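You operate a simulated robot arm through the tools that you are given. There is no shell and no other tool. Be economical: measure what you need, move in short steps, check, and stop when the job is done.

You run a simulated robot arm. Do the job below in one go: nothing can be reset, and whatever is moved stays where it is left.

## Task
Wipe the old overspray off the board in nest C, then spray it red.
Fine: use the teal pad and put it back; spray at stop 2 and leave the slider there, one clean coat; leave the valves as set for red; the other boards stay dry; leave the latch, inserts and screens as they are. What is to be rubbed or washed off counts as gone when no trace of it is left.

It is judged by the outcome, as a careful person would: the job done as asked, and still so three seconds after it is handed in. It fails if anything else is knocked over, pushed out of place, dropped, spilled or broken.

## Robot
A 7-joint arm with a two-finger parallel gripper, fixed in place. Base frame: the origin is at the foot of the arm, x ahead of it, y to its left, z up; the work surface is at about z = 900. Units: mm, degrees, N and s.
With the tool pointing down near the work surface it reaches from about 440 to 920 mm from the base axis. Its first joint turns from -115.0 to 115.0 degrees. Payload 3.91 kg.
Tool frame: the origin (TCP) lies between the finger pads and is the grasp point; the fingertips stand 30 mm ahead of it; z points along the fingers, y is the line along which they close. The gripper opens to 110 mm. The fingers are 20 mm wide and 10 mm thick; the gripper's body (48 by 112 mm) begins 55 mm behind the TCP.
Orientation is that of the tool frame in the base frame, as a unit quaternion [x, y, z, w]. With the fingers straight down and closing along the base's y, the tool's x points along the base's -x, its y along +y and its z along -z.

## Interface
- The arm moves only by the tool move_arm. Its argument "steps" is a list of rows, each an object (a shift or turn left out is 0, a gripper value left out holds the last) with "jaw": the opening, from 0 (shut) to 1 (fully open); "linear": the shift along the tool's x, y, z in mm, a list of three; "rotation": the turn, a rotation vector about the tool's x, y, z in degrees, a list of three. In form: [{"jaw": jaw, "linear": [dx, dy, dz], "rotation": [wx, wy, wz]}, ...]. A call has 1 to 10 rows; each row is the pose to reach, as a shift and turn from the pose commanded when the call began, along the tool's axes at that moment. A row lasts 0.2 s, in which the tool goes at most 50 mm and 8.6 degrees; a call with a longer step from one row to the next is refused whole, and so is a gripper value outside its range. A pose out of reach is approached as far as the arm can. The call stops where the force on the tool passes 40 N (or 10 N more than at its start, if that is more) or the arm is blocked; 0.2 s more then pass. The fingers move at their own pace (about 153 mm/s each) and stop on an object; they squeeze with about 32 N. The grip force told is the motor's: it shows also when the fingers shut on nothing. Time passes only in rows, and 0.2 s behind the last, so rows that repeat a pose let the fingers close. It gives the time, the measured TCP pose, the force on the tool (base axes), the opening and the grip force at its end, in the units of the frame above (readings bear some noise), with the torque about the TCP (base axes, N m) and any sound that the robot's microphone picked up.
- Cameras (640 x 400 px; columns grow to the right, rows downward): "scene" is fixed at [219.5, 651.2, 1703.1]; the picture's right is [-0.89, -0.45, 0.00], its down [-0.22, 0.43, -0.88] and it looks along [0.39, -0.78, -0.48] (base axes); focal length 372 px, centre (320, 200). "wrist" rides on the gripper at [72, 17, -103] in the tool frame; the picture's right is [-0.23, 0.97, 0.00], its down [-0.76, -0.18, -0.62] and it looks along [-0.61, -0.14, 0.78] (tool axes); focal length 222 px, centre (320, 200). There is no depth. A picture from a camera that has moved, and an enlarged one, comes with that camera's place and axes in the base frame and with its lens.
- camera(camera): a new picture of that camera. The clock stands still meanwhile.
- move_column(by): slides the trunk up (or, below 0, down) by that many mm; the arm rides with it, the base frame stays. It gives what a move gives, with no picture.
- inspect(camera, box): a new picture of the part [left, top, right, bottom] of that camera's present view, enlarged. The clock stands still meanwhile.
- job_done(): hands the job in; it is judged then, once.

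Work in short steps. Places have to be worked out from the pictures, the camera data and where the tool is seen: move nearer, look again, correct. Check each grasp and each placing, and mend what went wrong. You have 120 turns and 68 pictures in all, those below and enlarged ones among them. Open the gripper and draw the arm clear of the work before you hand the job in, unless the task says otherwise; then end with one line.

The tools are called after "Emit:" as name(argument=value, ...) on one line, values as JSON. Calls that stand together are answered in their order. move_arm: Moves the arm, as the interface text tells. Its arguments: {"type":"object","properties":{"steps":{"type":"array"}},"required":["steps"]} The other tools are called the same way: move_column (by) slides the trunk up or down; camera (camera) takes a picture; inspect (camera, box) takes an enlarged picture of a part of a camera's view; job_done () hands the job in.

At the start:

```text
clock: 0.0
position: [520.2, -162.2, 1266.6]
orientation: [0.0, 1.0, 0.0, 0.0]
force: [0.1, -0.2, 0.4]
torque: [0.0, 0.0, 0.0]
width: 109.9
gripper_force: 0.0
trunk travel left (down, up): [-875.0, 115.0]
```

scene: 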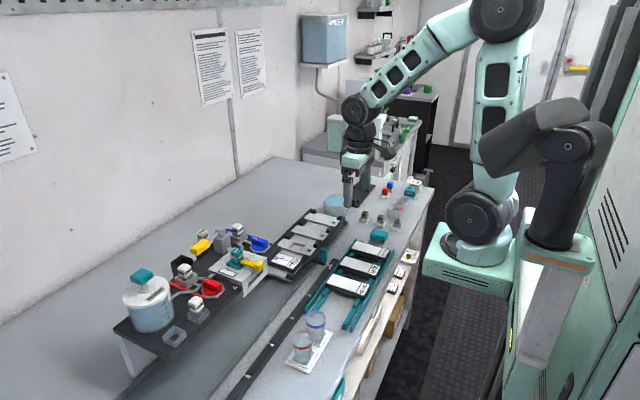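
wrist: 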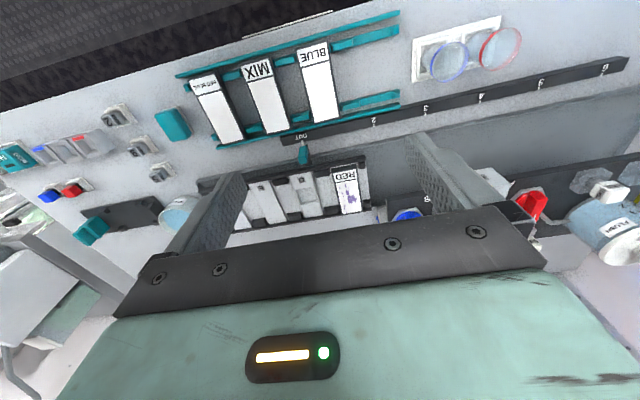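

The scene is dense, so I'll enlarge the main parts first: the posters, the spray station and the bench.

Emit:
inspect(camera="scene", box=[180, 10, 280, 110])

Emit:
inspect(camera="scene", box=[110, 200, 350, 350])

Emit:
inspect(camera="scene", box=[260, 160, 440, 380])

Emit:
inspect(camera="wrist", box=[160, 20, 480, 220])

```text
4.00 times, centred on (230, 60) of scene
camera zoom: at [219.5, 651.2, 1703.1], right [-0.89, -0.45, 0.0], down [-0.22, 0.43, -0.88], along [0.39, -0.78, -0.48], focal length 1486 px, centre (680, 760)
```

zoom: 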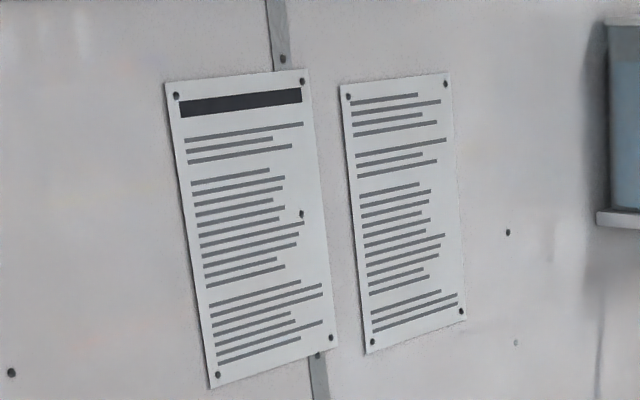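

```text
2.67 times, centred on (230, 275) of scene
camera zoom: at [219.5, 651.2, 1703.1], right [-0.89, -0.45, 0.0], down [-0.22, 0.43, -0.88], along [0.39, -0.78, -0.48], focal length 991 px, centre (560, 0)
```

zoom: 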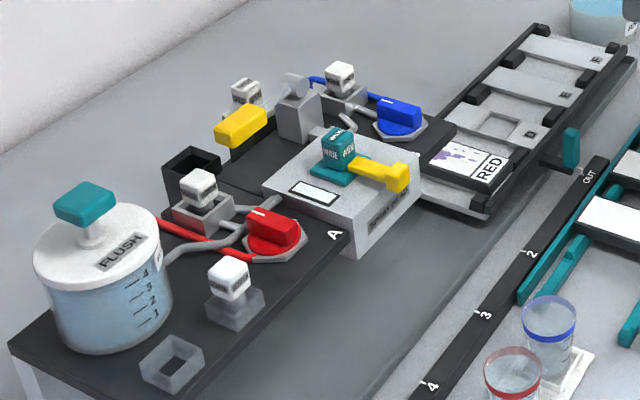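

```text
1.82 times, centred on (350, 270) of scene
camera zoom: at [219.5, 651.2, 1703.1], right [-0.89, -0.45, 0.0], down [-0.22, 0.43, -0.88], along [0.39, -0.78, -0.48], focal length 676 px, centre (266, 73)
```

zoom: 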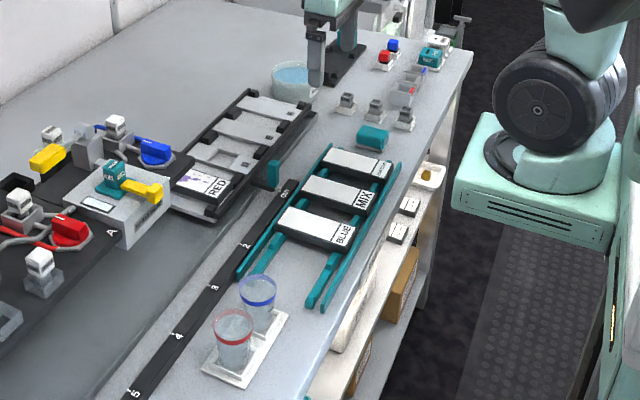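

```text
2.00 times, centred on (320, 120) of wrist
camera zoom: at [447.9, -145.3, 1370.7], right [0.23, 0.97, 0.0], down [0.76, -0.18, 0.62], along [0.61, -0.14, -0.78], focal length 444 px, centre (320, 360)
```

zoom: 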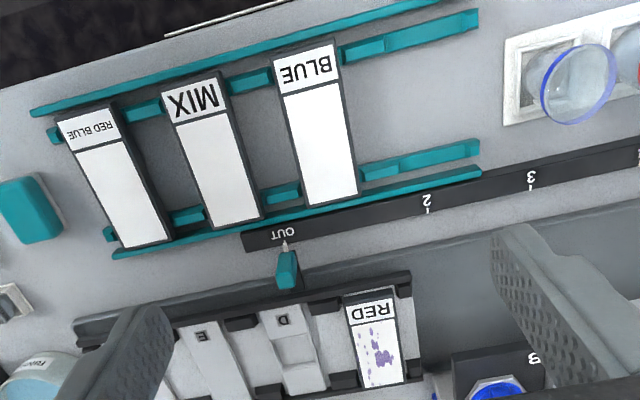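

The slider runs along y, with OUT at the -y end. I'll shift the arm to +y so the wrist camera sees the spray station, and I'll also enlarge the far end of the bench.

Emit:
move_arm(steps=[{"jaw": 1, "linear": [20, 45, 0]}, {"linear": [40, 90, 0]}, {"linear": [60, 135, 0]}, {"linear": [60, 180, 0]}])

Emit:
camera(camera="wrist")

Emit:
inspect(camera="scene", box=[320, 165, 440, 250])

Emit:
inspect(camera="scene", box=[150, 210, 300, 310])

```text
clock: 1.0
position: [460.3, 18.7, 1266.7]
orientation: [0.0, 1.0, 0.0, 0.0]
force: [-0.6, -0.5, -0.4]
torque: [0.04, 0.02, -0.03]
width: 110.1
gripper_force: 0.1
trunk travel left (down, up): [-875.0, 115.0]
```

```text
61 pictures are left
camera wrist: at [387.4, 35.7, 1370.4], right [0.23, 0.97, 0.0], down [0.76, -0.18, 0.62], along [0.61, -0.14, -0.78], focal length 222 px, centre (320, 200)
```

wrist: 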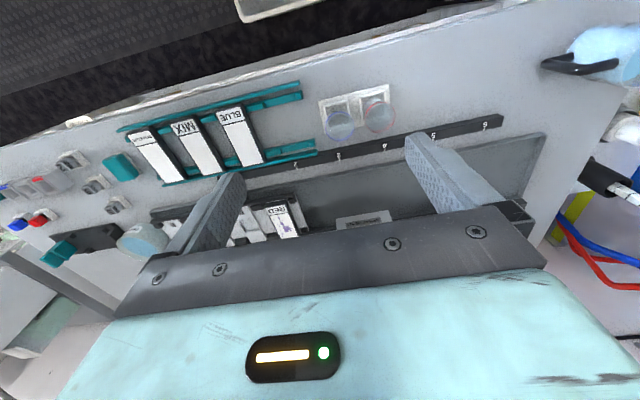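

```text
4.71 times, centred on (380, 208) of scene
camera zoom: at [219.5, 651.2, 1703.1], right [-0.89, -0.45, 0.0], down [-0.22, 0.43, -0.88], along [0.39, -0.78, -0.48], focal length 1749 px, centre (38, 165)
```

zoom: 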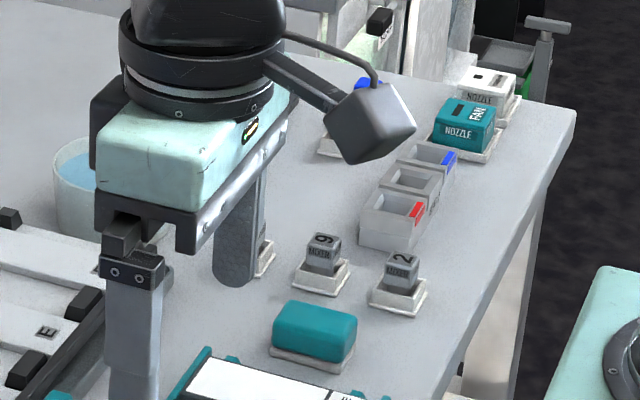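

```text
4.00 times, centred on (225, 260) of scene
camera zoom: at [219.5, 651.2, 1703.1], right [-0.89, -0.45, 0.0], down [-0.22, 0.43, -0.88], along [0.39, -0.78, -0.48], focal length 1486 px, centre (700, -40)
```

zoom: 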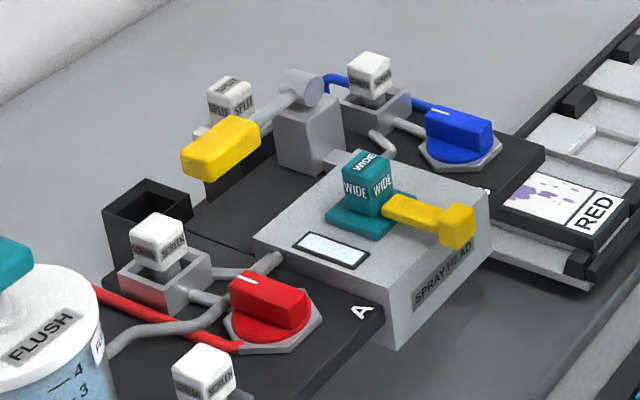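

The teal pad appears to be the block in a small tray near (541,-483). Next I want a clear wrist view of the spray head and valves.

Emit:
move_arm(steps=[{"jaw": 1, "linear": [-40, 20, 0]}, {"linear": [-80, 40, 0]}, {"linear": [-120, 60, 0]}, {"linear": [-160, 80, 0]}, {"linear": [-180, 80, 0]}])

Emit:
camera(camera="wrist")

```text
clock: 2.2
position: [639.8, 97.2, 1266.6]
orientation: [0.001, 1.0, 0.0, 0.0]
force: [0.0, 1.1, 0.0]
torque: [0.0, 0.0, 0.02]
width: 109.9
gripper_force: 0.0
trunk travel left (down, up): [-875.0, 115.0]
```

```text
58 pictures are left
camera wrist: at [567.2, 114.8, 1370.9], right [0.23, 0.97, 0.0], down [0.76, -0.18, 0.62], along [0.61, -0.14, -0.78], focal length 222 px, centre (320, 200)
```

wrist: 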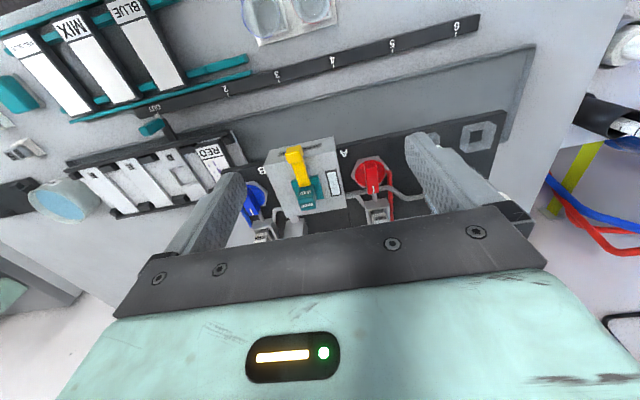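

Valves and head are in view, upside down. I'll enlarge them.

Emit:
inspect(camera="wrist", box=[180, 120, 420, 270])

Emit:
inspect(camera="wrist", box=[0, 80, 240, 230])

```text
2.67 times, centred on (300, 195) of wrist
camera zoom: at [567.2, 114.8, 1370.9], right [0.23, 0.97, 0.0], down [0.76, -0.18, 0.62], along [0.61, -0.14, -0.78], focal length 592 px, centre (373, 213)
```

zoom: 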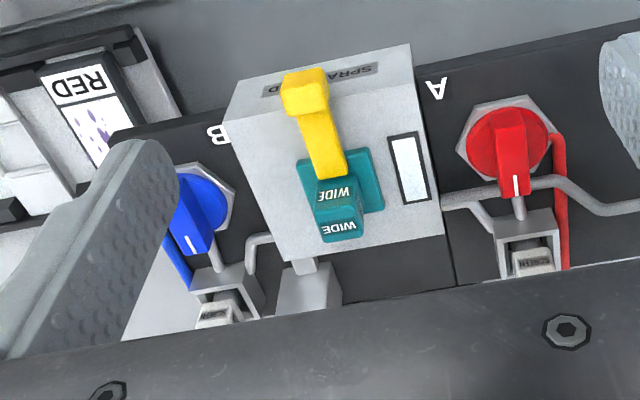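

```text
2.67 times, centred on (120, 155) of wrist
camera zoom: at [567.2, 114.8, 1370.9], right [0.23, 0.97, 0.0], down [0.76, -0.18, 0.62], along [0.61, -0.14, -0.78], focal length 592 px, centre (853, 320)
```

zoom: 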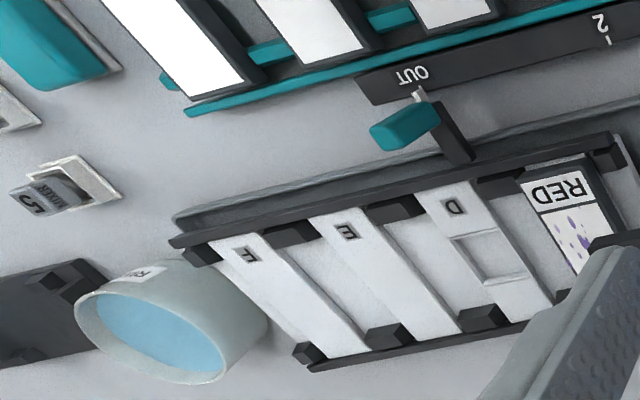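

Both knob pointers face +x. I need a closer view of the valve plumbing before deciding which way is open, so I'll move the hand in over it.

Emit:
move_arm(steps=[{"jaw": 1, "linear": [-40, 0, 20]}, {"linear": [-80, 0, 40]}, {"linear": [-120, 10, 60]}, {"linear": [-130, 10, 60]}])

Emit:
inspect(camera="wrist", box=[160, 20, 480, 220])

```text
clock: 3.2
position: [771.0, 109.4, 1204.5]
orientation: [0.0, 1.0, 0.0, 0.0]
force: [-0.5, -0.5, 0.4]
torque: [0.01, -0.03, 0.04]
width: 110.0
gripper_force: 0.0
trunk travel left (down, up): [-875.0, 115.0]
```

```text
2.00 times, centred on (320, 120) of wrist
camera zoom: at [698.5, 125.3, 1309.2], right [0.23, 0.97, 0.0], down [0.76, -0.18, 0.62], along [0.61, -0.14, -0.78], focal length 444 px, centre (320, 360)
```

zoom: 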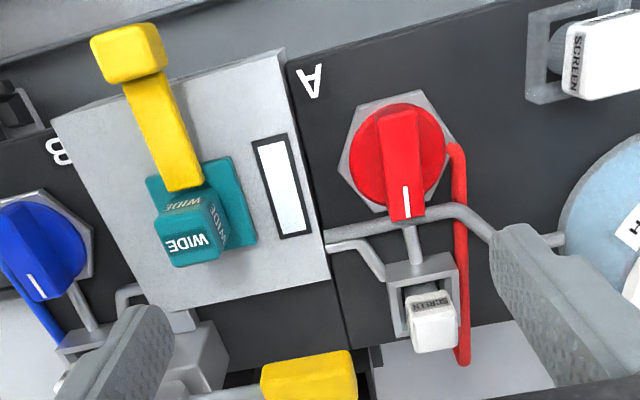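

Emit:
inspect(camera="wrist", box=[325, 60, 405, 130])

Emit:
inspect(camera="wrist", box=[155, 90, 235, 160])

```text
5.71 times, centred on (365, 95) of wrist
camera zoom: at [698.5, 125.3, 1309.2], right [0.23, 0.97, 0.0], down [0.76, -0.18, 0.62], along [0.61, -0.14, -0.78], focal length 1269 px, centre (63, 800)
```

zoom: 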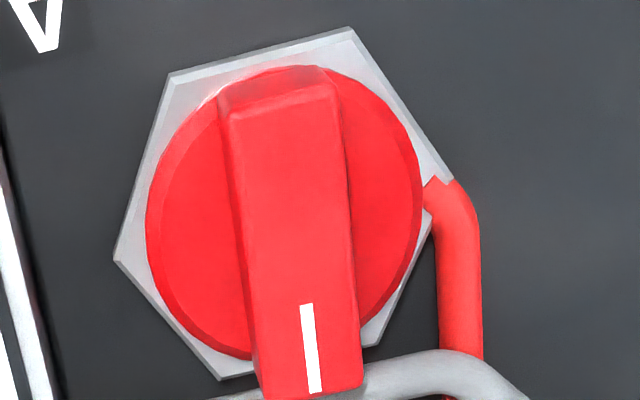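

```text
5.71 times, centred on (195, 125) of wrist
camera zoom: at [698.5, 125.3, 1309.2], right [0.23, 0.97, 0.0], down [0.76, -0.18, 0.62], along [0.61, -0.14, -0.78], focal length 1269 px, centre (1034, 629)
```

zoom: 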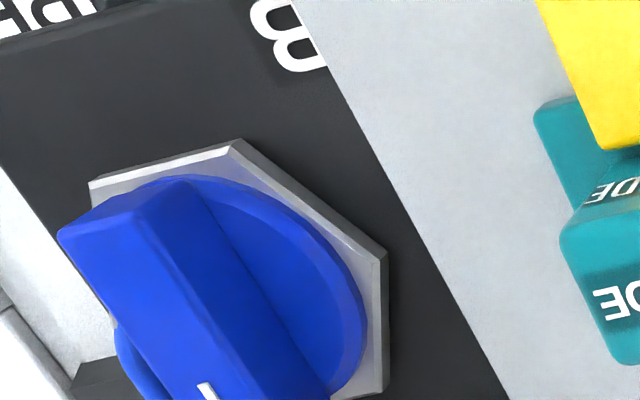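

The pipework runs hose → knob → screen → head, and no marks show which way is open. I'll come back to that and look at the pad and the jar of liquid next.

Emit:
move_arm(steps=[{"jaw": 1, "linear": [40, 0, -15]}, {"linear": [80, 0, -40]}, {"linear": [110, -30, -60]}, {"linear": [130, -75, -60]}, {"linear": [150, -120, -60]}, {"linear": [170, -165, -60]}, {"linear": [190, -210, -60]}, {"linear": [205, -255, -60]}, {"linear": [220, -300, -60]}, {"linear": [235, -345, -60]}])

Emit:
move_arm(steps=[{"jaw": 1, "linear": [0, -45, 0]}, {"linear": [0, -90, 0]}, {"linear": [0, -135, 0]}, {"linear": [0, -165, 0]}])

Emit:
camera(camera="wrist")

```text
clock: 5.4
position: [537.9, -235.3, 1268.2]
orientation: [-0.001, 1.0, 0.0, 0.0]
force: [-0.3, 0.3, 0.0]
torque: [-0.03, 0.04, -0.02]
width: 110.0
gripper_force: 0.1
trunk travel left (down, up): [-875.0, 115.0]
```

```text
clock: 6.4
position: [536.3, -400.0, 1266.9]
orientation: [0.0, 1.0, 0.0, 0.0]
force: [-0.2, 0.0, 0.9]
torque: [0.0, -0.01, -0.01]
width: 109.8
gripper_force: 0.2
trunk travel left (down, up): [-875.0, 115.0]
```

```text
52 pictures are left
camera wrist: at [463.9, -384.9, 1370.9], right [0.23, 0.97, 0.0], down [0.76, -0.18, 0.62], along [0.61, -0.14, -0.78], focal length 222 px, centre (320, 200)
```

wrist: 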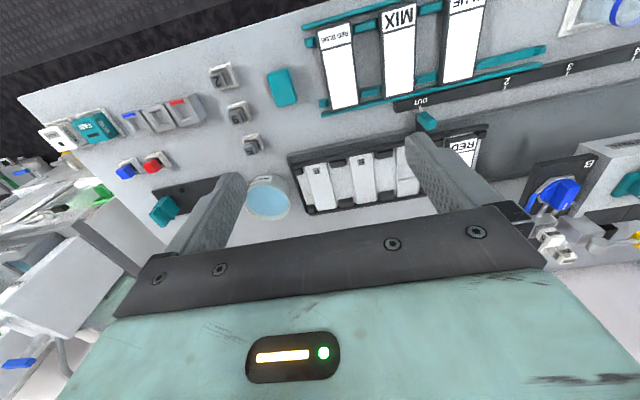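

The pad sits near (541,-478). I'll enlarge the jar label and the black fixture beside it.

Emit:
inspect(camera="wrist", box=[140, 120, 300, 220])

Emit:
inspect(camera="wrist", box=[220, 50, 340, 125])

```text
4.00 times, centred on (220, 170) of wrist
camera zoom: at [463.9, -384.9, 1370.9], right [0.23, 0.97, 0.0], down [0.76, -0.18, 0.62], along [0.61, -0.14, -0.78], focal length 888 px, centre (720, 320)
```

zoom: 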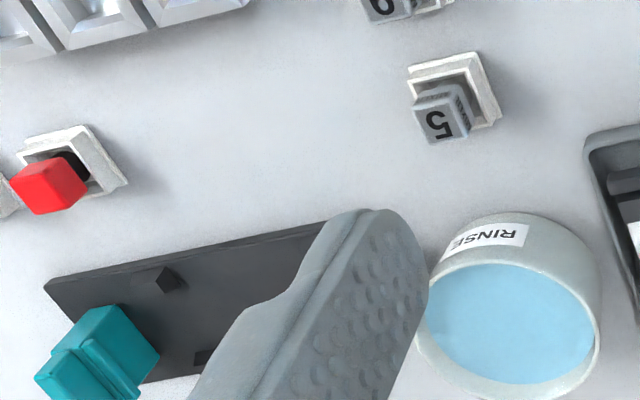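

```text
5.33 times, centred on (280, 88) of wrist
camera zoom: at [463.9, -384.9, 1370.9], right [0.23, 0.97, 0.0], down [0.76, -0.18, 0.62], along [0.61, -0.14, -0.78], focal length 1185 px, centre (533, 800)
```

zoom: 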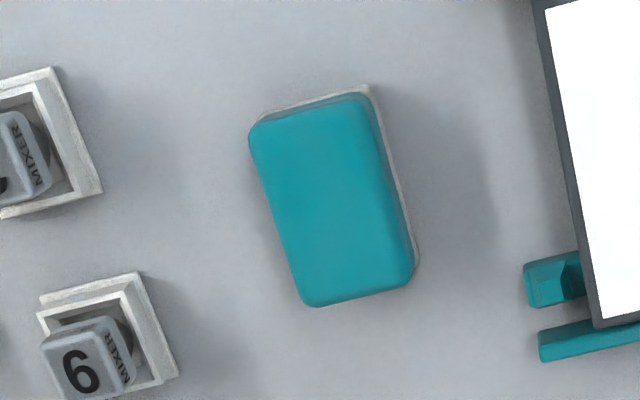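

The pad is about 56 × 41 mm, long axis along x, centred near (541,-470). I'll come down above it and check the alignment.

Emit:
move_arm(steps=[{"jaw": 1, "linear": [-5, -35, 30]}, {"linear": [-5, -70, 60]}, {"linear": [-5, -71, 110]}, {"linear": [-5, -71, 160]}, {"linear": [-5, -71, 210]}, {"linear": [-5, -71, 255]}, {"linear": [-5, -71, 282]}])

Emit:
inspect(camera="scene", box=[330, 170, 430, 260])

Emit:
camera(camera="wrist")

```text
clock: 8.0
position: [540.5, -471.0, 983.9]
orientation: [0.001, 1.0, 0.0, 0.0]
force: [-0.4, 0.9, 0.8]
torque: [0.0, -0.01, -0.02]
width: 110.1
gripper_force: 0.0
trunk travel left (down, up): [-875.0, 115.0]
```

```text
4.44 times, centred on (380, 215) of scene
camera zoom: at [219.5, 651.2, 1703.1], right [-0.89, -0.45, 0.0], down [-0.22, 0.43, -0.88], along [0.39, -0.78, -0.48], focal length 1651 px, centre (53, 133)
```

zoom: 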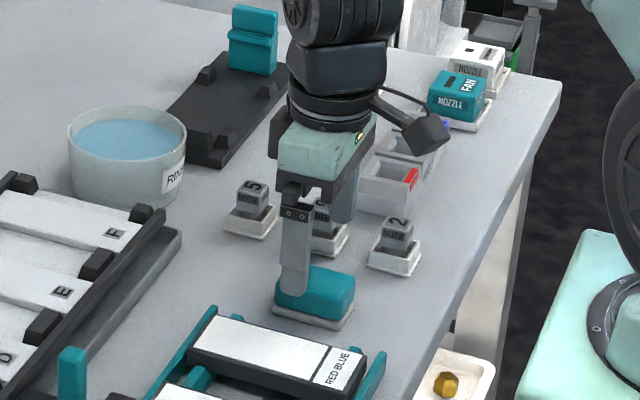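

```text
48 pictures are left
camera wrist: at [467.5, -455.5, 1089.3], right [0.23, 0.97, 0.0], down [0.76, -0.18, 0.62], along [0.61, -0.14, -0.78], focal length 222 px, centre (320, 200)
```

wrist: 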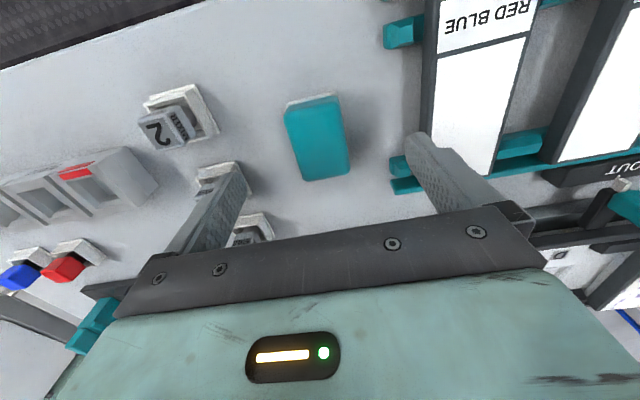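

The pad is centred at about (539,-472). A mixer holder and the rack are close by, so I'll narrow the jaws to about 64 mm before lowering, then grip with the tips near z≈917.

Emit:
move_arm(steps=[{"jaw": 0.58, "linear": [2, -1, 0]}, {"linear": [2, -1, 0]}, {"linear": [2, -1, 20]}, {"linear": [2, -1, 37]}, {"linear": [2, -1, 37]}])

Emit:
inspect(camera="scene", box=[350, 200, 410, 250])

```text
clock: 9.2
position: [539.4, -471.7, 948.0]
orientation: [-0.001, 1.0, 0.0, 0.0]
force: [0.0, -0.1, 0.3]
torque: [0.01, -0.02, -0.01]
width: 63.8
gripper_force: 0.1
trunk travel left (down, up): [-875.0, 115.0]
```

```text
8.00 times, centred on (380, 225) of scene
camera zoom: at [219.5, 651.2, 1703.1], right [-0.89, -0.45, 0.0], down [-0.22, 0.43, -0.88], along [0.39, -0.78, -0.48], focal length 2973 px, centre (-160, 0)
```

zoom: 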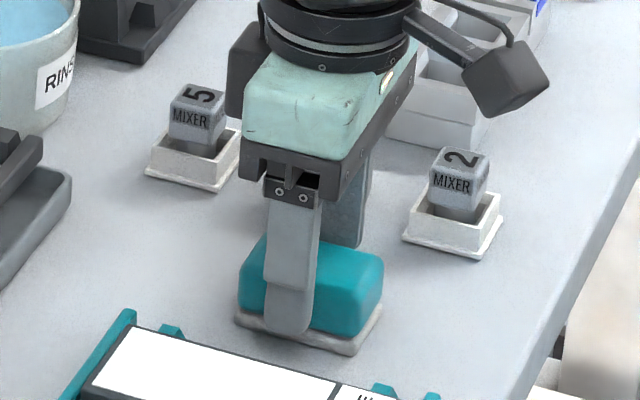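

The tips look close to the tray. I'll raise about 5 mm so the pad sticks out below the fingers, then close and lift a little.

Emit:
move_arm(steps=[{"jaw": 0.58, "linear": [0, 0, -5]}, {"jaw": 0.2, "linear": [0, 0, -5]}, {"jaw": 0.2, "linear": [0, 0, -5]}, {"jaw": 0.2, "linear": [0, 0, -5]}])

Emit:
move_arm(steps=[{"jaw": 0.2, "linear": [0, 0, -25]}, {"linear": [0, 0, -70]}])

Emit:
inspect(camera="scene", box=[340, 180, 420, 245])

```text
clock: 10.2
position: [539.2, -472.5, 952.6]
orientation: [0.0, 1.0, 0.0, 0.0]
force: [-0.5, 0.1, -0.1]
torque: [-0.03, 0.02, 0.01]
width: 41.0
gripper_force: 32.1
trunk travel left (down, up): [-875.0, 115.0]
```

```text
clock: 10.8
position: [539.7, -471.2, 1022.1]
orientation: [0.0, 1.0, 0.001, 0.0]
force: [0.5, -0.7, -0.2]
torque: [0.02, 0.04, 0.01]
width: 41.1
gripper_force: 32.3
trunk travel left (down, up): [-875.0, 115.0]
```

```text
6.15 times, centred on (380, 212) of scene
camera zoom: at [219.5, 651.2, 1703.1], right [-0.89, -0.45, 0.0], down [-0.22, 0.43, -0.88], along [0.39, -0.78, -0.48], focal length 2287 px, centre (-49, 123)
```

zoom: 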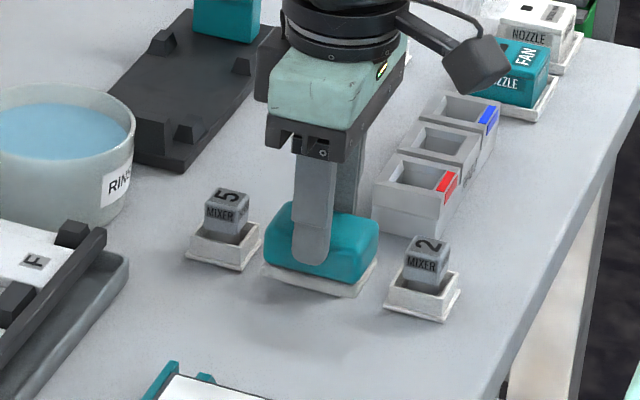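

The grey backing came up with it, so that is the pad's own wiping face. Triangulating puts board C at about x 704–832, y −178…−120, z≈951. The valve deck is raised to about z 1055, with its edge near y≈−85. I'll turn the hand −90° so its narrow side faces the deck, and carry the pad over.

Emit:
move_arm(steps=[{"jaw": 0.2, "linear": [0, 0, -45], "rotation": [0, 0, -8]}, {"linear": [0, 0, -90], "rotation": [0, 0, -16]}, {"linear": [-12, 28, -100], "rotation": [0, 0, -24]}, {"linear": [-24, 56, -100], "rotation": [0, 0, -32]}, {"linear": [-36, 84, -100], "rotation": [0, 0, -40]}, {"linear": [-50, 112, -100], "rotation": [0, 0, -48]}, {"linear": [-64, 140, -100], "rotation": [0, 0, -56]}, {"linear": [-78, 168, -100], "rotation": [0, 0, -64]}, {"linear": [-92, 196, -100], "rotation": [0, 0, -72]}, {"linear": [-106, 222, -100], "rotation": [0, 0, -80]}])

Emit:
move_arm(steps=[{"jaw": 0.2, "linear": [0, 0, 0], "rotation": [0, 0, -8]}, {"jaw": 0.2, "linear": [0, 0, 0], "rotation": [0, 0, -10]}])

Emit:
camera(camera="wrist")

```text
clock: 13.0
position: [643.9, -250.8, 1122.6]
orientation: [-0.643, 0.766, -0.001, 0.0]
force: [-0.5, -0.7, 0.3]
torque: [0.03, -0.04, -0.01]
width: 40.8
gripper_force: 32.3
trunk travel left (down, up): [-875.0, 115.0]
```

```text
clock: 13.6
position: [644.3, -250.6, 1122.1]
orientation: [0.708, -0.706, 0.001, 0.001]
force: [-0.1, -0.1, -1.3]
torque: [-0.01, 0.0, -0.02]
width: 41.2
gripper_force: 32.3
trunk travel left (down, up): [-875.0, 115.0]
```

```text
45 pictures are left
camera wrist: at [627.0, -324.5, 1226.6], right [-0.97, 0.23, 0.0], down [0.18, 0.76, 0.62], along [0.14, 0.61, -0.78], focal length 222 px, centre (320, 200)
```

wrist: 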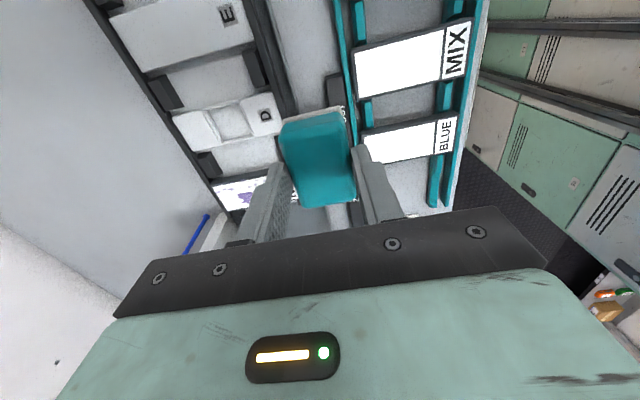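

The orientation is right. Next I'll move over the board at z≈1075 and check clearances.

Emit:
move_arm(steps=[{"jaw": 0.2, "linear": [-25, -33, 0]}, {"linear": [-50, -66, 0]}, {"linear": [-75, -99, 0]}, {"linear": [-101, -130, 10]}, {"linear": [-101, -130, 40]}])

Emit:
inspect(camera="scene", box=[200, 180, 340, 290])

Emit:
inspect(camera="wrist", box=[220, 60, 420, 220])

```text
clock: 14.8
position: [773.8, -150.4, 1083.2]
orientation: [0.707, -0.707, 0.0, -0.001]
force: [-1.2, -0.7, -1.0]
torque: [0.0, 0.01, 0.0]
width: 41.1
gripper_force: 32.1
trunk travel left (down, up): [-875.0, 115.0]
```

```text
3.64 times, centred on (270, 235) of scene
camera zoom: at [219.5, 651.2, 1703.1], right [-0.89, -0.45, 0.0], down [-0.22, 0.43, -0.88], along [0.39, -0.78, -0.48], focal length 1351 px, centre (502, 73)
```

zoom: 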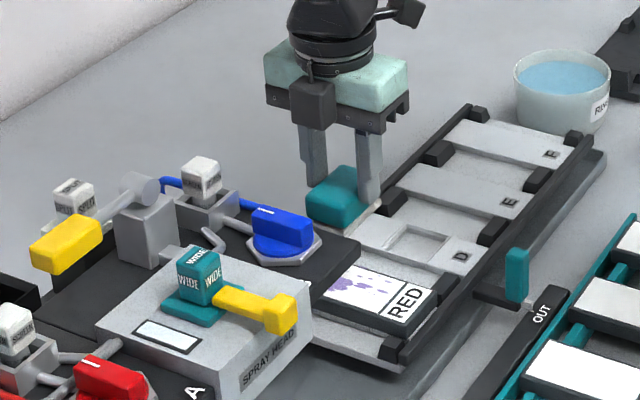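

```text
2.50 times, centred on (320, 140) of wrist
camera zoom: at [756.7, -223.0, 1187.5], right [-0.97, 0.23, 0.0], down [0.18, 0.76, 0.62], along [0.14, 0.61, -0.78], focal length 555 px, centre (320, 350)
```

zoom: 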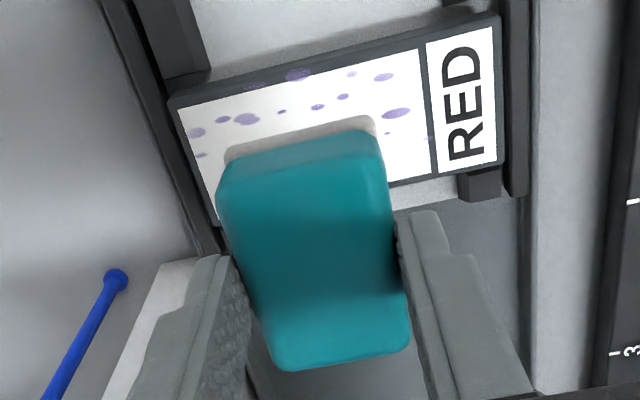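

The view confirms the white face at x 701–824, y −174…−122, with stains at x 730–824. I'll lower over the stained area (TCP x≈775, y≈−148) and feel for contact.

Emit:
move_arm(steps=[{"jaw": 0.2, "linear": [-2, 0, 40]}, {"linear": [-2, 0, 68]}, {"linear": [-2, 0, 72]}, {"linear": [-2, 0, 74]}, {"linear": [-2, 0, 76]}, {"linear": [-2, 0, 77]}])

```text
clock: 16.2
position: [774.9, -146.8, 1009.3]
orientation: [0.708, -0.707, 0.0, -0.002]
force: [-0.7, -0.4, 23.0]
torque: [-0.04, 0.21, 0.0]
width: 41.0
gripper_force: 31.8
trunk travel left (down, up): [-875.0, 115.0]
```

Contact at TCP z≈1009, 23 N. I'll ease off slightly and rub back and forth along the stained length.

Emit:
move_arm(steps=[{"jaw": 0.2, "linear": [0, -10, -1.5]}, {"linear": [0, -20, -1.5]}, {"linear": [0, -28, -1.5]}, {"linear": [0, -15, -1.5]}, {"linear": [0, 0, -1.5]}, {"linear": [0, 15, -1.5]}, {"linear": [0, 23, -1.5]}, {"linear": [0, 10, -1.5]}, {"linear": [0, -10, -1.5]}, {"linear": [0, -28, -1.5]}])

Emit:
move_arm(steps=[{"jaw": 0.2, "linear": [0, 15, 0]}, {"linear": [0, 35, 0]}, {"linear": [0, 51, 0]}, {"linear": [0, 30, 0]}, {"linear": [0, 15, 0]}, {"linear": [0, 15, -20]}, {"linear": [60, 15, -60]}, {"linear": [100, 15, -60]}])

Emit:
camera(camera="wrist")

```text
clock: 18.4
position: [801.5, -148.0, 1006.8]
orientation: [0.707, -0.707, 0.0, 0.0]
force: [-6.2, -0.6, 21.9]
torque: [-0.03, 0.29, 0.01]
width: 41.2
gripper_force: 31.9
trunk travel left (down, up): [-875.0, 115.0]
```

```text
refused: row 7 steps farther than a row can; nothing moved
```

```text
42 pictures are left
camera wrist: at [784.3, -221.8, 1111.5], right [-0.97, 0.23, 0.0], down [0.18, 0.76, 0.62], along [0.14, 0.61, -0.78], focal length 222 px, centre (320, 200)
```

wrist: 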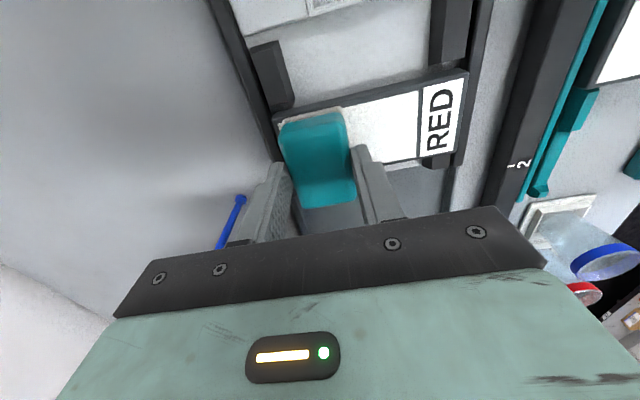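

Dry rubbing removes it. One more pass with small sideways offsets, then I'll lift and check.

Emit:
move_arm(steps=[{"jaw": 0.2, "linear": [5, 0, 0]}, {"linear": [5, 20, 0]}, {"linear": [5, 40, 0]}, {"linear": [5, 51, 0]}, {"linear": [-4, 51, 0]}, {"linear": [-4, 35, 0]}, {"linear": [-4, 15, 0]}, {"linear": [-4, -1, 0]}, {"linear": [5, -1, 0]}, {"linear": [0, 20, 0]}])

Emit:
move_arm(steps=[{"jaw": 0.2, "linear": [0, 0, -30]}, {"linear": [0, 0, -70]}, {"linear": [45, 0, -80]}, {"linear": [90, 0, -80]}])

Emit:
inspect(camera="wrist", box=[200, 80, 480, 255])

Emit:
inspect(camera="scene", box=[240, 220, 340, 290])

```text
clock: 20.6
position: [783.8, -148.7, 1008.3]
orientation: [-0.707, 0.707, -0.001, 0.001]
force: [2.5, -0.8, 11.4]
torque: [-0.06, -0.1, 0.04]
width: 41.0
gripper_force: 31.6
trunk travel left (down, up): [-875.0, 115.0]
```

```text
clock: 21.6
position: [782.5, -236.8, 1085.6]
orientation: [0.708, -0.706, 0.0, 0.0]
force: [0.6, 1.0, -1.5]
torque: [-0.07, -0.01, 0.01]
width: 41.1
gripper_force: 32.2
trunk travel left (down, up): [-875.0, 115.0]
```

```text
2.29 times, centred on (340, 168) of wrist
camera zoom: at [766.0, -311.1, 1190.6], right [-0.97, 0.23, 0.0], down [0.18, 0.76, 0.62], along [0.14, 0.61, -0.78], focal length 508 px, centre (274, 274)
```

zoom: 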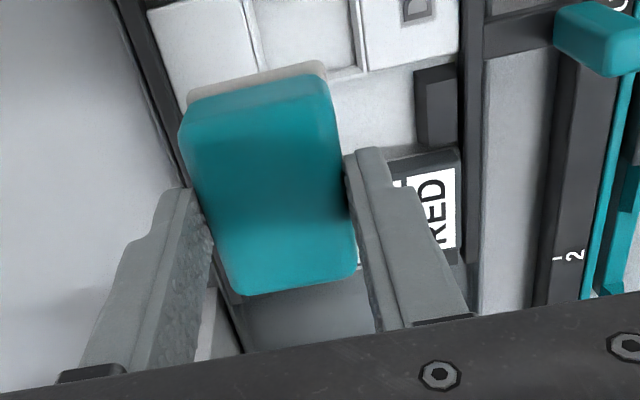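

```text
5.71 times, centred on (290, 255) of scene
camera zoom: at [219.5, 651.2, 1703.1], right [-0.89, -0.45, 0.0], down [-0.22, 0.43, -0.88], along [0.39, -0.78, -0.48], focal length 2123 px, centre (491, -114)
```

zoom: 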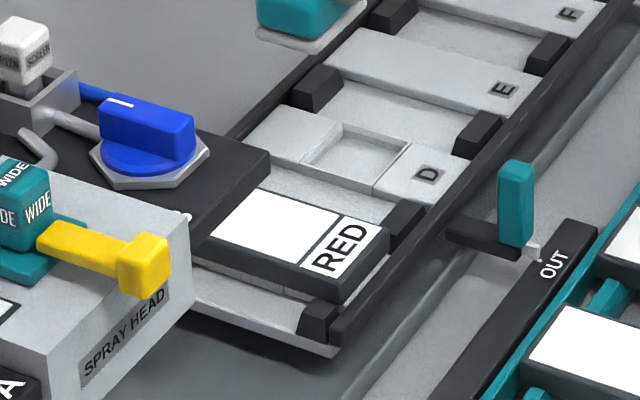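

From what I can see the board is clean. I'll rise and shift so the wrist camera can view the whole face.

Emit:
move_arm(steps=[{"jaw": 0.2, "linear": [0, 0, -40]}, {"linear": [0, 0, -75]}, {"linear": [-45, 0, -75]}, {"linear": [-90, 0, -75]}, {"linear": [-132, 0, -75]}])

Emit:
inspect(camera="wrist", box=[220, 10, 420, 135])

```text
clock: 22.8
position: [783.7, -107.6, 1164.5]
orientation: [-0.706, 0.708, 0.0, 0.0]
force: [-0.1, -1.0, -0.4]
torque: [0.03, 0.01, 0.04]
width: 40.8
gripper_force: 31.9
trunk travel left (down, up): [-875.0, 115.0]
```

```text
3.20 times, centred on (320, 72) of wrist
camera zoom: at [765.5, -180.9, 1267.4], right [-0.97, 0.23, 0.0], down [0.18, 0.76, 0.62], along [0.14, 0.61, -0.78], focal length 711 px, centre (320, 608)
```

zoom: 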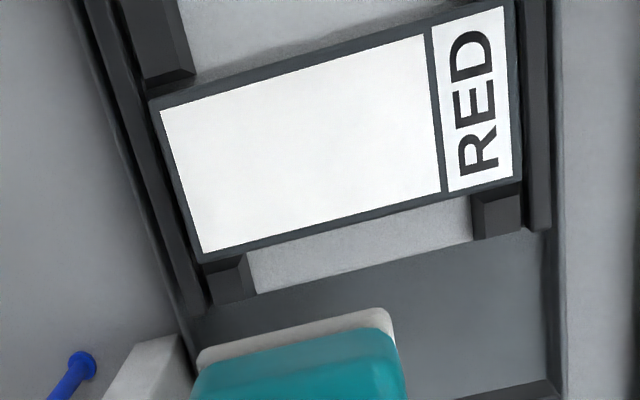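

The board is spotless. I'll return the pad along the reverse path, turning the hand back by 90°.

Emit:
move_arm(steps=[{"jaw": 0.2, "linear": [40, 5, 0]}, {"linear": [75, 35, 0]}, {"linear": [105, 65, 0]}, {"linear": [130, 98, 0], "rotation": [0, 0, 8]}, {"linear": [142, 130, 0], "rotation": [0, 0, 16]}, {"linear": [170, 150, 0], "rotation": [0, 0, 24]}, {"linear": [200, 165, 0], "rotation": [0, 0, 32]}, {"linear": [230, 180, 0], "rotation": [0, 0, 40]}, {"linear": [260, 195, 0], "rotation": [0, 0, 48]}, {"linear": [290, 210, 0], "rotation": [0, 0, 56]}])

Emit:
move_arm(steps=[{"jaw": 0.2, "rotation": [0, 0, 8.5]}, {"rotation": [0, 0, 17]}, {"rotation": [0, 0, 25.5]}, {"rotation": [0, 0, 34]}, {"rotation": [0, 0, 34]}])

```text
clock: 25.0
position: [573.3, -396.2, 1162.0]
orientation: [-0.292, 0.956, 0.0, 0.0]
force: [0.9, 0.1, -0.7]
torque: [-0.06, 0.04, 0.01]
width: 40.6
gripper_force: 32.0
trunk travel left (down, up): [-875.0, 115.0]
```

```text
clock: 26.2
position: [572.4, -395.7, 1161.9]
orientation: [0.0, 1.0, 0.0, 0.001]
force: [0.6, -0.4, -0.8]
torque: [0.0, 0.03, -0.03]
width: 40.8
gripper_force: 32.6
trunk travel left (down, up): [-875.0, 115.0]
```

Orientation is restored. Now down to the place it was taken from.

Emit:
move_arm(steps=[{"jaw": 0.2, "linear": [17, -38, 10]}, {"linear": [33, -76, 20]}, {"linear": [33, -76, 65]}, {"linear": [33, -76, 110]}, {"linear": [33, -76, 155]}, {"linear": [33, -76, 185]}, {"linear": [33, -76, 200]}, {"linear": [33, -76, 207]}, {"linear": [33, -76, 209]}])

```text
clock: 28.2
position: [540.5, -472.7, 952.6]
orientation: [0.0, 1.0, 0.0, 0.001]
force: [-0.3, -0.6, -1.1]
torque: [0.01, -0.01, 0.01]
width: 41.0
gripper_force: 31.8
trunk travel left (down, up): [-875.0, 115.0]
```

No contact force yet, so I'll lower gently until the pad seats.

Emit:
move_arm(steps=[{"jaw": 0.2, "linear": [-1, 0, 0.7]}, {"linear": [-1, 0, 1.2]}])

```text
clock: 28.8
position: [539.9, -472.2, 952.4]
orientation: [0.0, 1.0, 0.0, 0.0]
force: [0.7, -0.3, 0.1]
torque: [0.02, 0.04, 0.02]
width: 41.0
gripper_force: 31.9
trunk travel left (down, up): [-875.0, 115.0]
```

Emit:
move_arm(steps=[{"jaw": 0.2, "linear": [0, 0, 1]}, {"linear": [0, 0, 1.5]}])

Emit:
inspect(camera="scene", box=[350, 200, 410, 250])

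```text
clock: 29.4
position: [540.4, -473.1, 952.5]
orientation: [0.0, 1.0, -0.001, 0.001]
force: [-1.3, 2.3, 13.4]
torque: [0.12, 0.13, 0.0]
width: 40.8
gripper_force: 32.4
trunk travel left (down, up): [-875.0, 115.0]
```

```text
8.00 times, centred on (380, 225) of scene
camera zoom: at [219.5, 651.2, 1703.1], right [-0.89, -0.45, 0.0], down [-0.22, 0.43, -0.88], along [0.39, -0.78, -0.48], focal length 2973 px, centre (-160, 0)
```

zoom: 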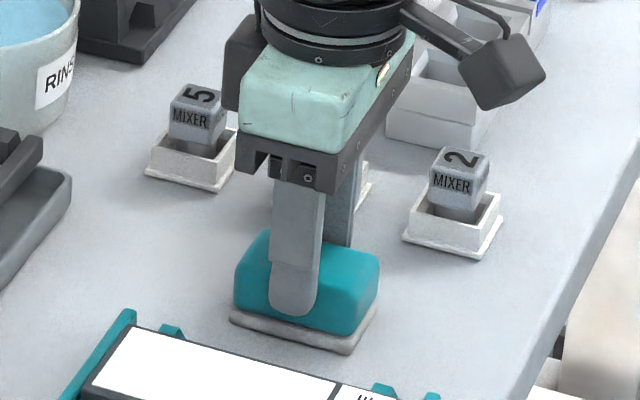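

It is seated with 13 N of contact, in its original place. I'll open to 64 mm and rise.

Emit:
move_arm(steps=[{"jaw": 0.55, "linear": [0, 0, -1]}, {"jaw": 0.58, "linear": [0, 0, -1]}, {"linear": [0, 0, -40]}, {"linear": [0, 0, -85]}, {"linear": [0, 0, -130]}, {"linear": [0, 0, -175]}])

Emit:
camera(camera="scene")

```text
clock: 30.8
position: [540.9, -471.9, 1126.0]
orientation: [0.0, 1.0, 0.001, -0.001]
force: [0.6, -1.2, -1.3]
torque: [0.01, 0.05, 0.0]
width: 64.0
gripper_force: 0.0
trunk travel left (down, up): [-875.0, 115.0]
```

```text
37 pictures are left
```

scene: 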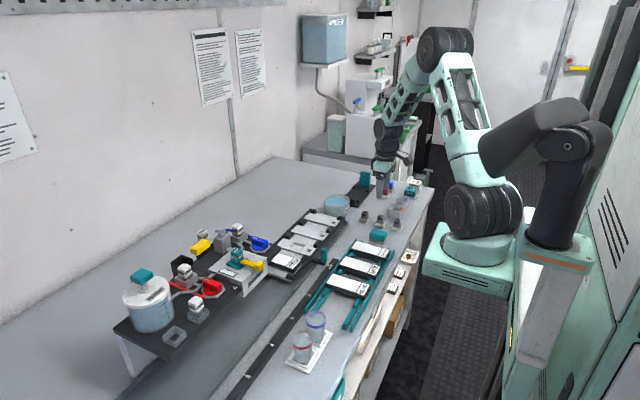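

The pad is back in place. Before touching the valves I'll zoom in on them and the sight window for any sign of open or closed.

Emit:
inspect(camera="scene", box=[165, 255, 235, 305])

Emit:
inspect(camera="scene", box=[210, 215, 280, 265])

```text
8.00 times, centred on (200, 280) of scene
camera zoom: at [219.5, 651.2, 1703.1], right [-0.89, -0.45, 0.0], down [-0.22, 0.43, -0.88], along [0.39, -0.78, -0.48], focal length 2973 px, centre (1280, -440)
```

zoom: 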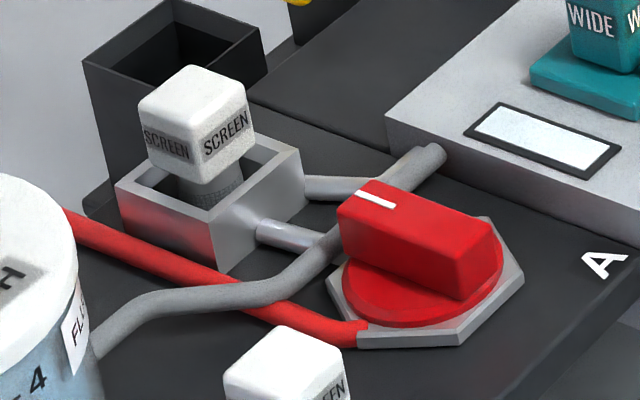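

```text
8.00 times, centred on (245, 240) of scene
camera zoom: at [219.5, 651.2, 1703.1], right [-0.89, -0.45, 0.0], down [-0.22, 0.43, -0.88], along [0.39, -0.78, -0.48], focal length 2973 px, centre (920, -120)
```

zoom: 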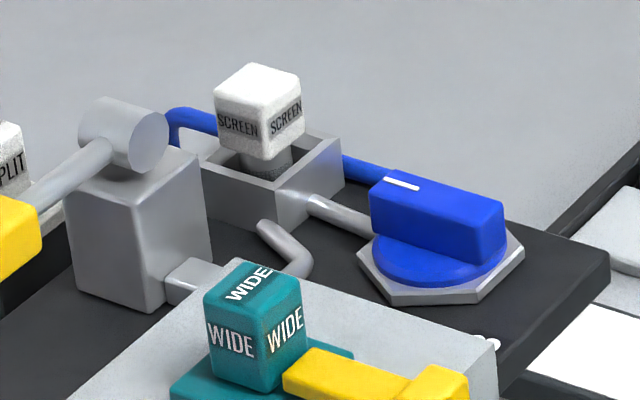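

No markings on either valve. I'll move above knob B for precise locations of the knobs; the sight window may react when a valve turns.

Emit:
move_arm(steps=[{"jaw": 0.58, "linear": [0, 30, -35]}, {"linear": [-10, 65, -65]}, {"linear": [-20, 112, -75]}, {"linear": [-35, 159, -75]}, {"linear": [-52, 205, -75]}, {"linear": [-70, 250, -75]}, {"linear": [-95, 293, -75]}, {"linear": [-120, 336, -75]}, {"linear": [-145, 379, -75]}, {"linear": [-168, 422, -75]}])

Emit:
move_arm(steps=[{"linear": [-20, 25, 0]}, {"linear": [-20, 25, 0]}])

Emit:
camera(camera="wrist")

```text
clock: 33.0
position: [709.5, -51.0, 1200.7]
orientation: [-0.001, 1.0, 0.0, 0.001]
force: [-0.5, -0.4, 0.3]
torque: [0.01, -0.03, 0.03]
width: 63.7
gripper_force: 0.0
trunk travel left (down, up): [-875.0, 115.0]
```

```text
clock: 33.6
position: [728.0, -24.4, 1199.8]
orientation: [0.0, 1.0, 0.0, 0.0]
force: [-0.2, -1.0, 0.1]
torque: [-0.02, 0.0, 0.0]
width: 64.0
gripper_force: 0.1
trunk travel left (down, up): [-875.0, 115.0]
```

```text
34 pictures are left
camera wrist: at [656.3, -9.3, 1304.1], right [0.23, 0.97, 0.0], down [0.76, -0.18, 0.62], along [0.61, -0.14, -0.78], focal length 222 px, centre (320, 200)
```

wrist: 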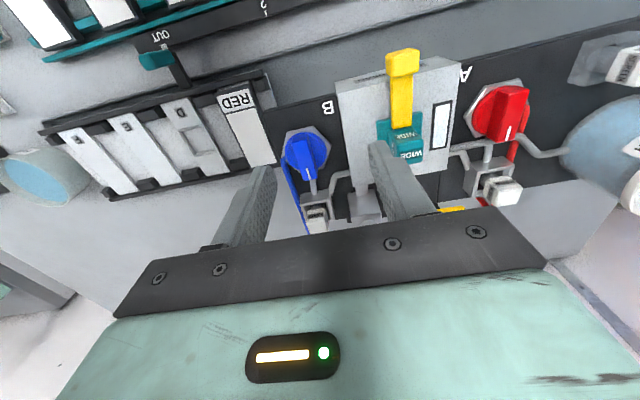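

Emit:
inspect(camera="wrist", box=[260, 110, 360, 220])

Emit:
inspect(camera="wrist", box=[380, 40, 540, 210])

```text
3.64 times, centred on (310, 165) of wrist
camera zoom: at [656.3, -9.3, 1304.1], right [0.23, 0.97, 0.0], down [0.76, -0.18, 0.62], along [0.61, -0.14, -0.78], focal length 808 px, centre (356, 327)
```

zoom: 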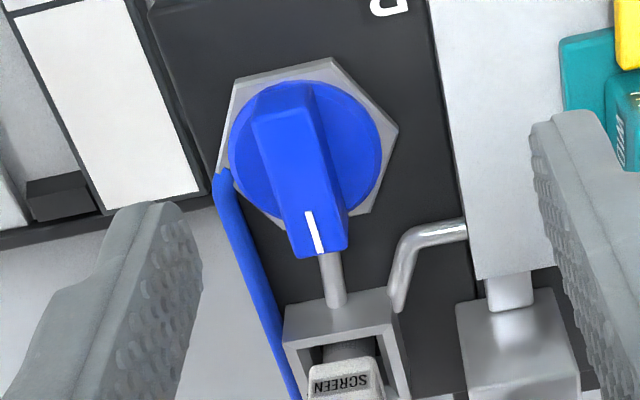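

```text
2.35 times, centred on (460, 125) of wrist
camera zoom: at [656.3, -9.3, 1304.1], right [0.23, 0.97, 0.0], down [0.76, -0.18, 0.62], along [0.61, -0.14, -0.78], focal length 523 px, centre (-9, 376)
```

zoom: 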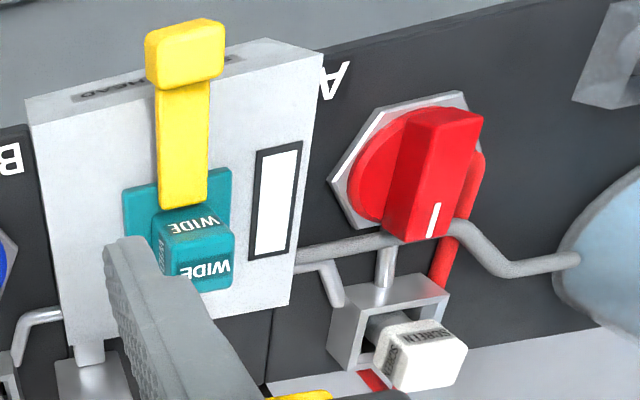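

Knob handles triangulate to blue (766,−50), top z≈1094, and red (766,149.5), both lying along x with the pointer toward the outlet stub. I'll line up over the blue knob with a narrow opening and lower onto the handle.

Emit:
move_arm(steps=[{"jaw": 0.36, "linear": [-20, -13, 0]}, {"linear": [-38, -26, 0]}, {"linear": [-38, -26, 40]}, {"linear": [-38, -26, 70]}, {"linear": [-38, -26, 82]}])

Emit:
inspect(camera="scene", box=[210, 195, 310, 270])

Emit:
inspect(camera="wrist", box=[220, 50, 420, 220])

```text
clock: 34.8
position: [767.5, -52.0, 1118.5]
orientation: [0.0, 1.0, 0.0, 0.0]
force: [0.4, 1.0, 0.3]
torque: [0.0, -0.01, 0.0]
width: 39.6
gripper_force: 0.1
trunk travel left (down, up): [-875.0, 115.0]
```

```text
5.33 times, centred on (260, 232) of scene
camera zoom: at [219.5, 651.2, 1703.1], right [-0.89, -0.45, 0.0], down [-0.22, 0.43, -0.88], along [0.39, -0.78, -0.48], focal length 1982 px, centre (640, 27)
```

zoom: 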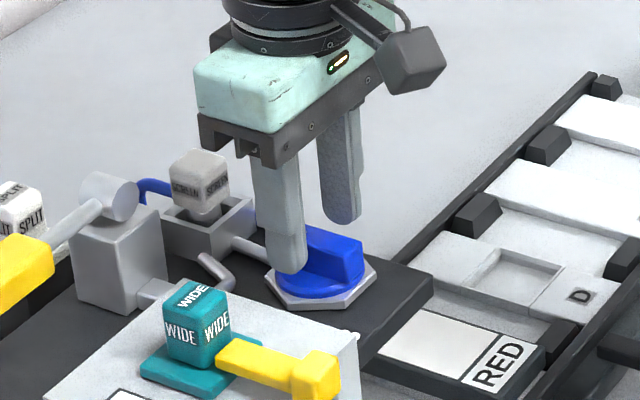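

```text
2.35 times, centred on (320, 135) of wrist
camera zoom: at [694.4, -36.1, 1222.2], right [0.23, 0.97, 0.0], down [0.76, -0.18, 0.62], along [0.61, -0.14, -0.78], focal length 523 px, centre (320, 353)
```

zoom: 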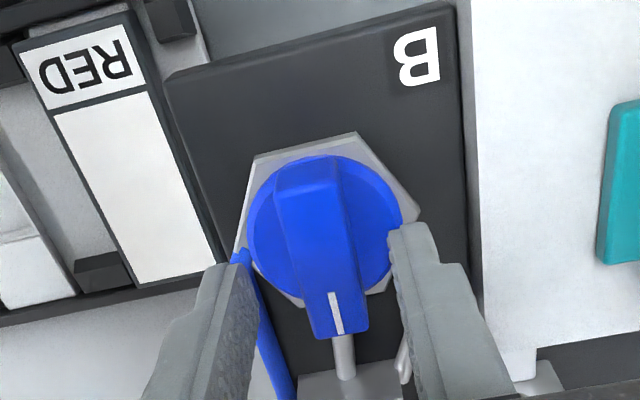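

The handle is centred at about (762,−50). I'll nudge, lower 8 mm and grip it.

Emit:
move_arm(steps=[{"jaw": 0.36, "linear": [5, 2, 0]}, {"linear": [5, 2, 8]}, {"jaw": 0.05, "linear": [5, 2, 8]}, {"jaw": 0.05, "linear": [5, 2, 8]}, {"jaw": 0.05, "linear": [5, 2, 8]}])

```text
clock: 36.0
position: [761.9, -50.3, 1109.6]
orientation: [0.0, 1.0, 0.0, -0.001]
force: [0.1, 0.1, -2.9]
torque: [-0.06, -0.32, 0.02]
width: 16.9
gripper_force: 45.0
trunk travel left (down, up): [-875.0, 115.0]
```

Gripped at 17 mm wide. I'll test-turn 8° one way and read the torque.

Emit:
move_arm(steps=[{"jaw": 0.05, "rotation": [0, 0, 8]}, {"rotation": [0, 0, 8]}])

```text
clock: 36.6
position: [761.9, -49.4, 1109.8]
orientation: [0.07, 0.998, 0.0, 0.0]
force: [0.4, -1.5, -5.6]
torque: [-0.16, -0.64, 0.02]
width: 17.0
gripper_force: 45.0
trunk travel left (down, up): [-875.0, 115.0]
```

Emit:
move_arm(steps=[{"jaw": 0.05, "rotation": [0, 0, 8]}, {"rotation": [0, 0, 16]}, {"rotation": [0, 0, 16]}])

Emit:
inspect(camera="scene", box=[210, 195, 310, 270])

```text
clock: 37.4
position: [762.0, -48.8, 1111.1]
orientation: [0.209, 0.978, -0.001, 0.001]
force: [2.4, 2.9, -5.3]
torque: [0.11, -0.05, 0.01]
width: 16.9
gripper_force: 45.2
trunk travel left (down, up): [-875.0, 115.0]
```

```text
5.33 times, centred on (260, 232) of scene
camera zoom: at [219.5, 651.2, 1703.1], right [-0.89, -0.45, 0.0], down [-0.22, 0.43, -0.88], along [0.39, -0.78, -0.48], focal length 1982 px, centre (640, 27)
```

zoom: 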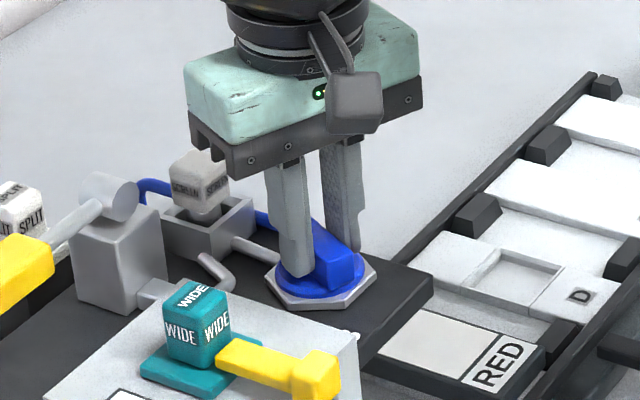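

The knob turns freely with the hand. I'll continue toward 90° and watch for a stop.

Emit:
move_arm(steps=[{"jaw": 0.05, "rotation": [0, 0, 8]}, {"rotation": [0, 0, 16]}, {"rotation": [0, 0, 24]}, {"rotation": [0, 0, 32]}, {"rotation": [0, 0, 40]}, {"rotation": [0, 0, 48]}, {"rotation": [0, 0, 56]}, {"rotation": [0, 0, 64]}, {"rotation": [0, 0, 66]}, {"rotation": [0, 0, 66]}])

Emit:
inspect(camera="scene", box=[200, 195, 310, 280])

```text
clock: 39.6
position: [764.3, -47.8, 1110.2]
orientation: [0.707, 0.708, 0.001, 0.002]
force: [27.9, 24.4, -2.2]
torque: [0.28, -0.39, 0.11]
width: 17.0
gripper_force: 45.1
trunk travel left (down, up): [-875.0, 115.0]
```

```text
4.71 times, centred on (255, 238) of scene
camera zoom: at [219.5, 651.2, 1703.1], right [-0.89, -0.45, 0.0], down [-0.22, 0.43, -0.88], along [0.39, -0.78, -0.48], focal length 1749 px, centre (626, 24)
```

zoom: 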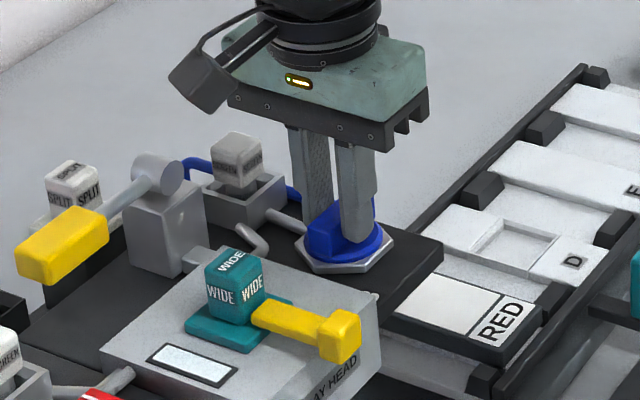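

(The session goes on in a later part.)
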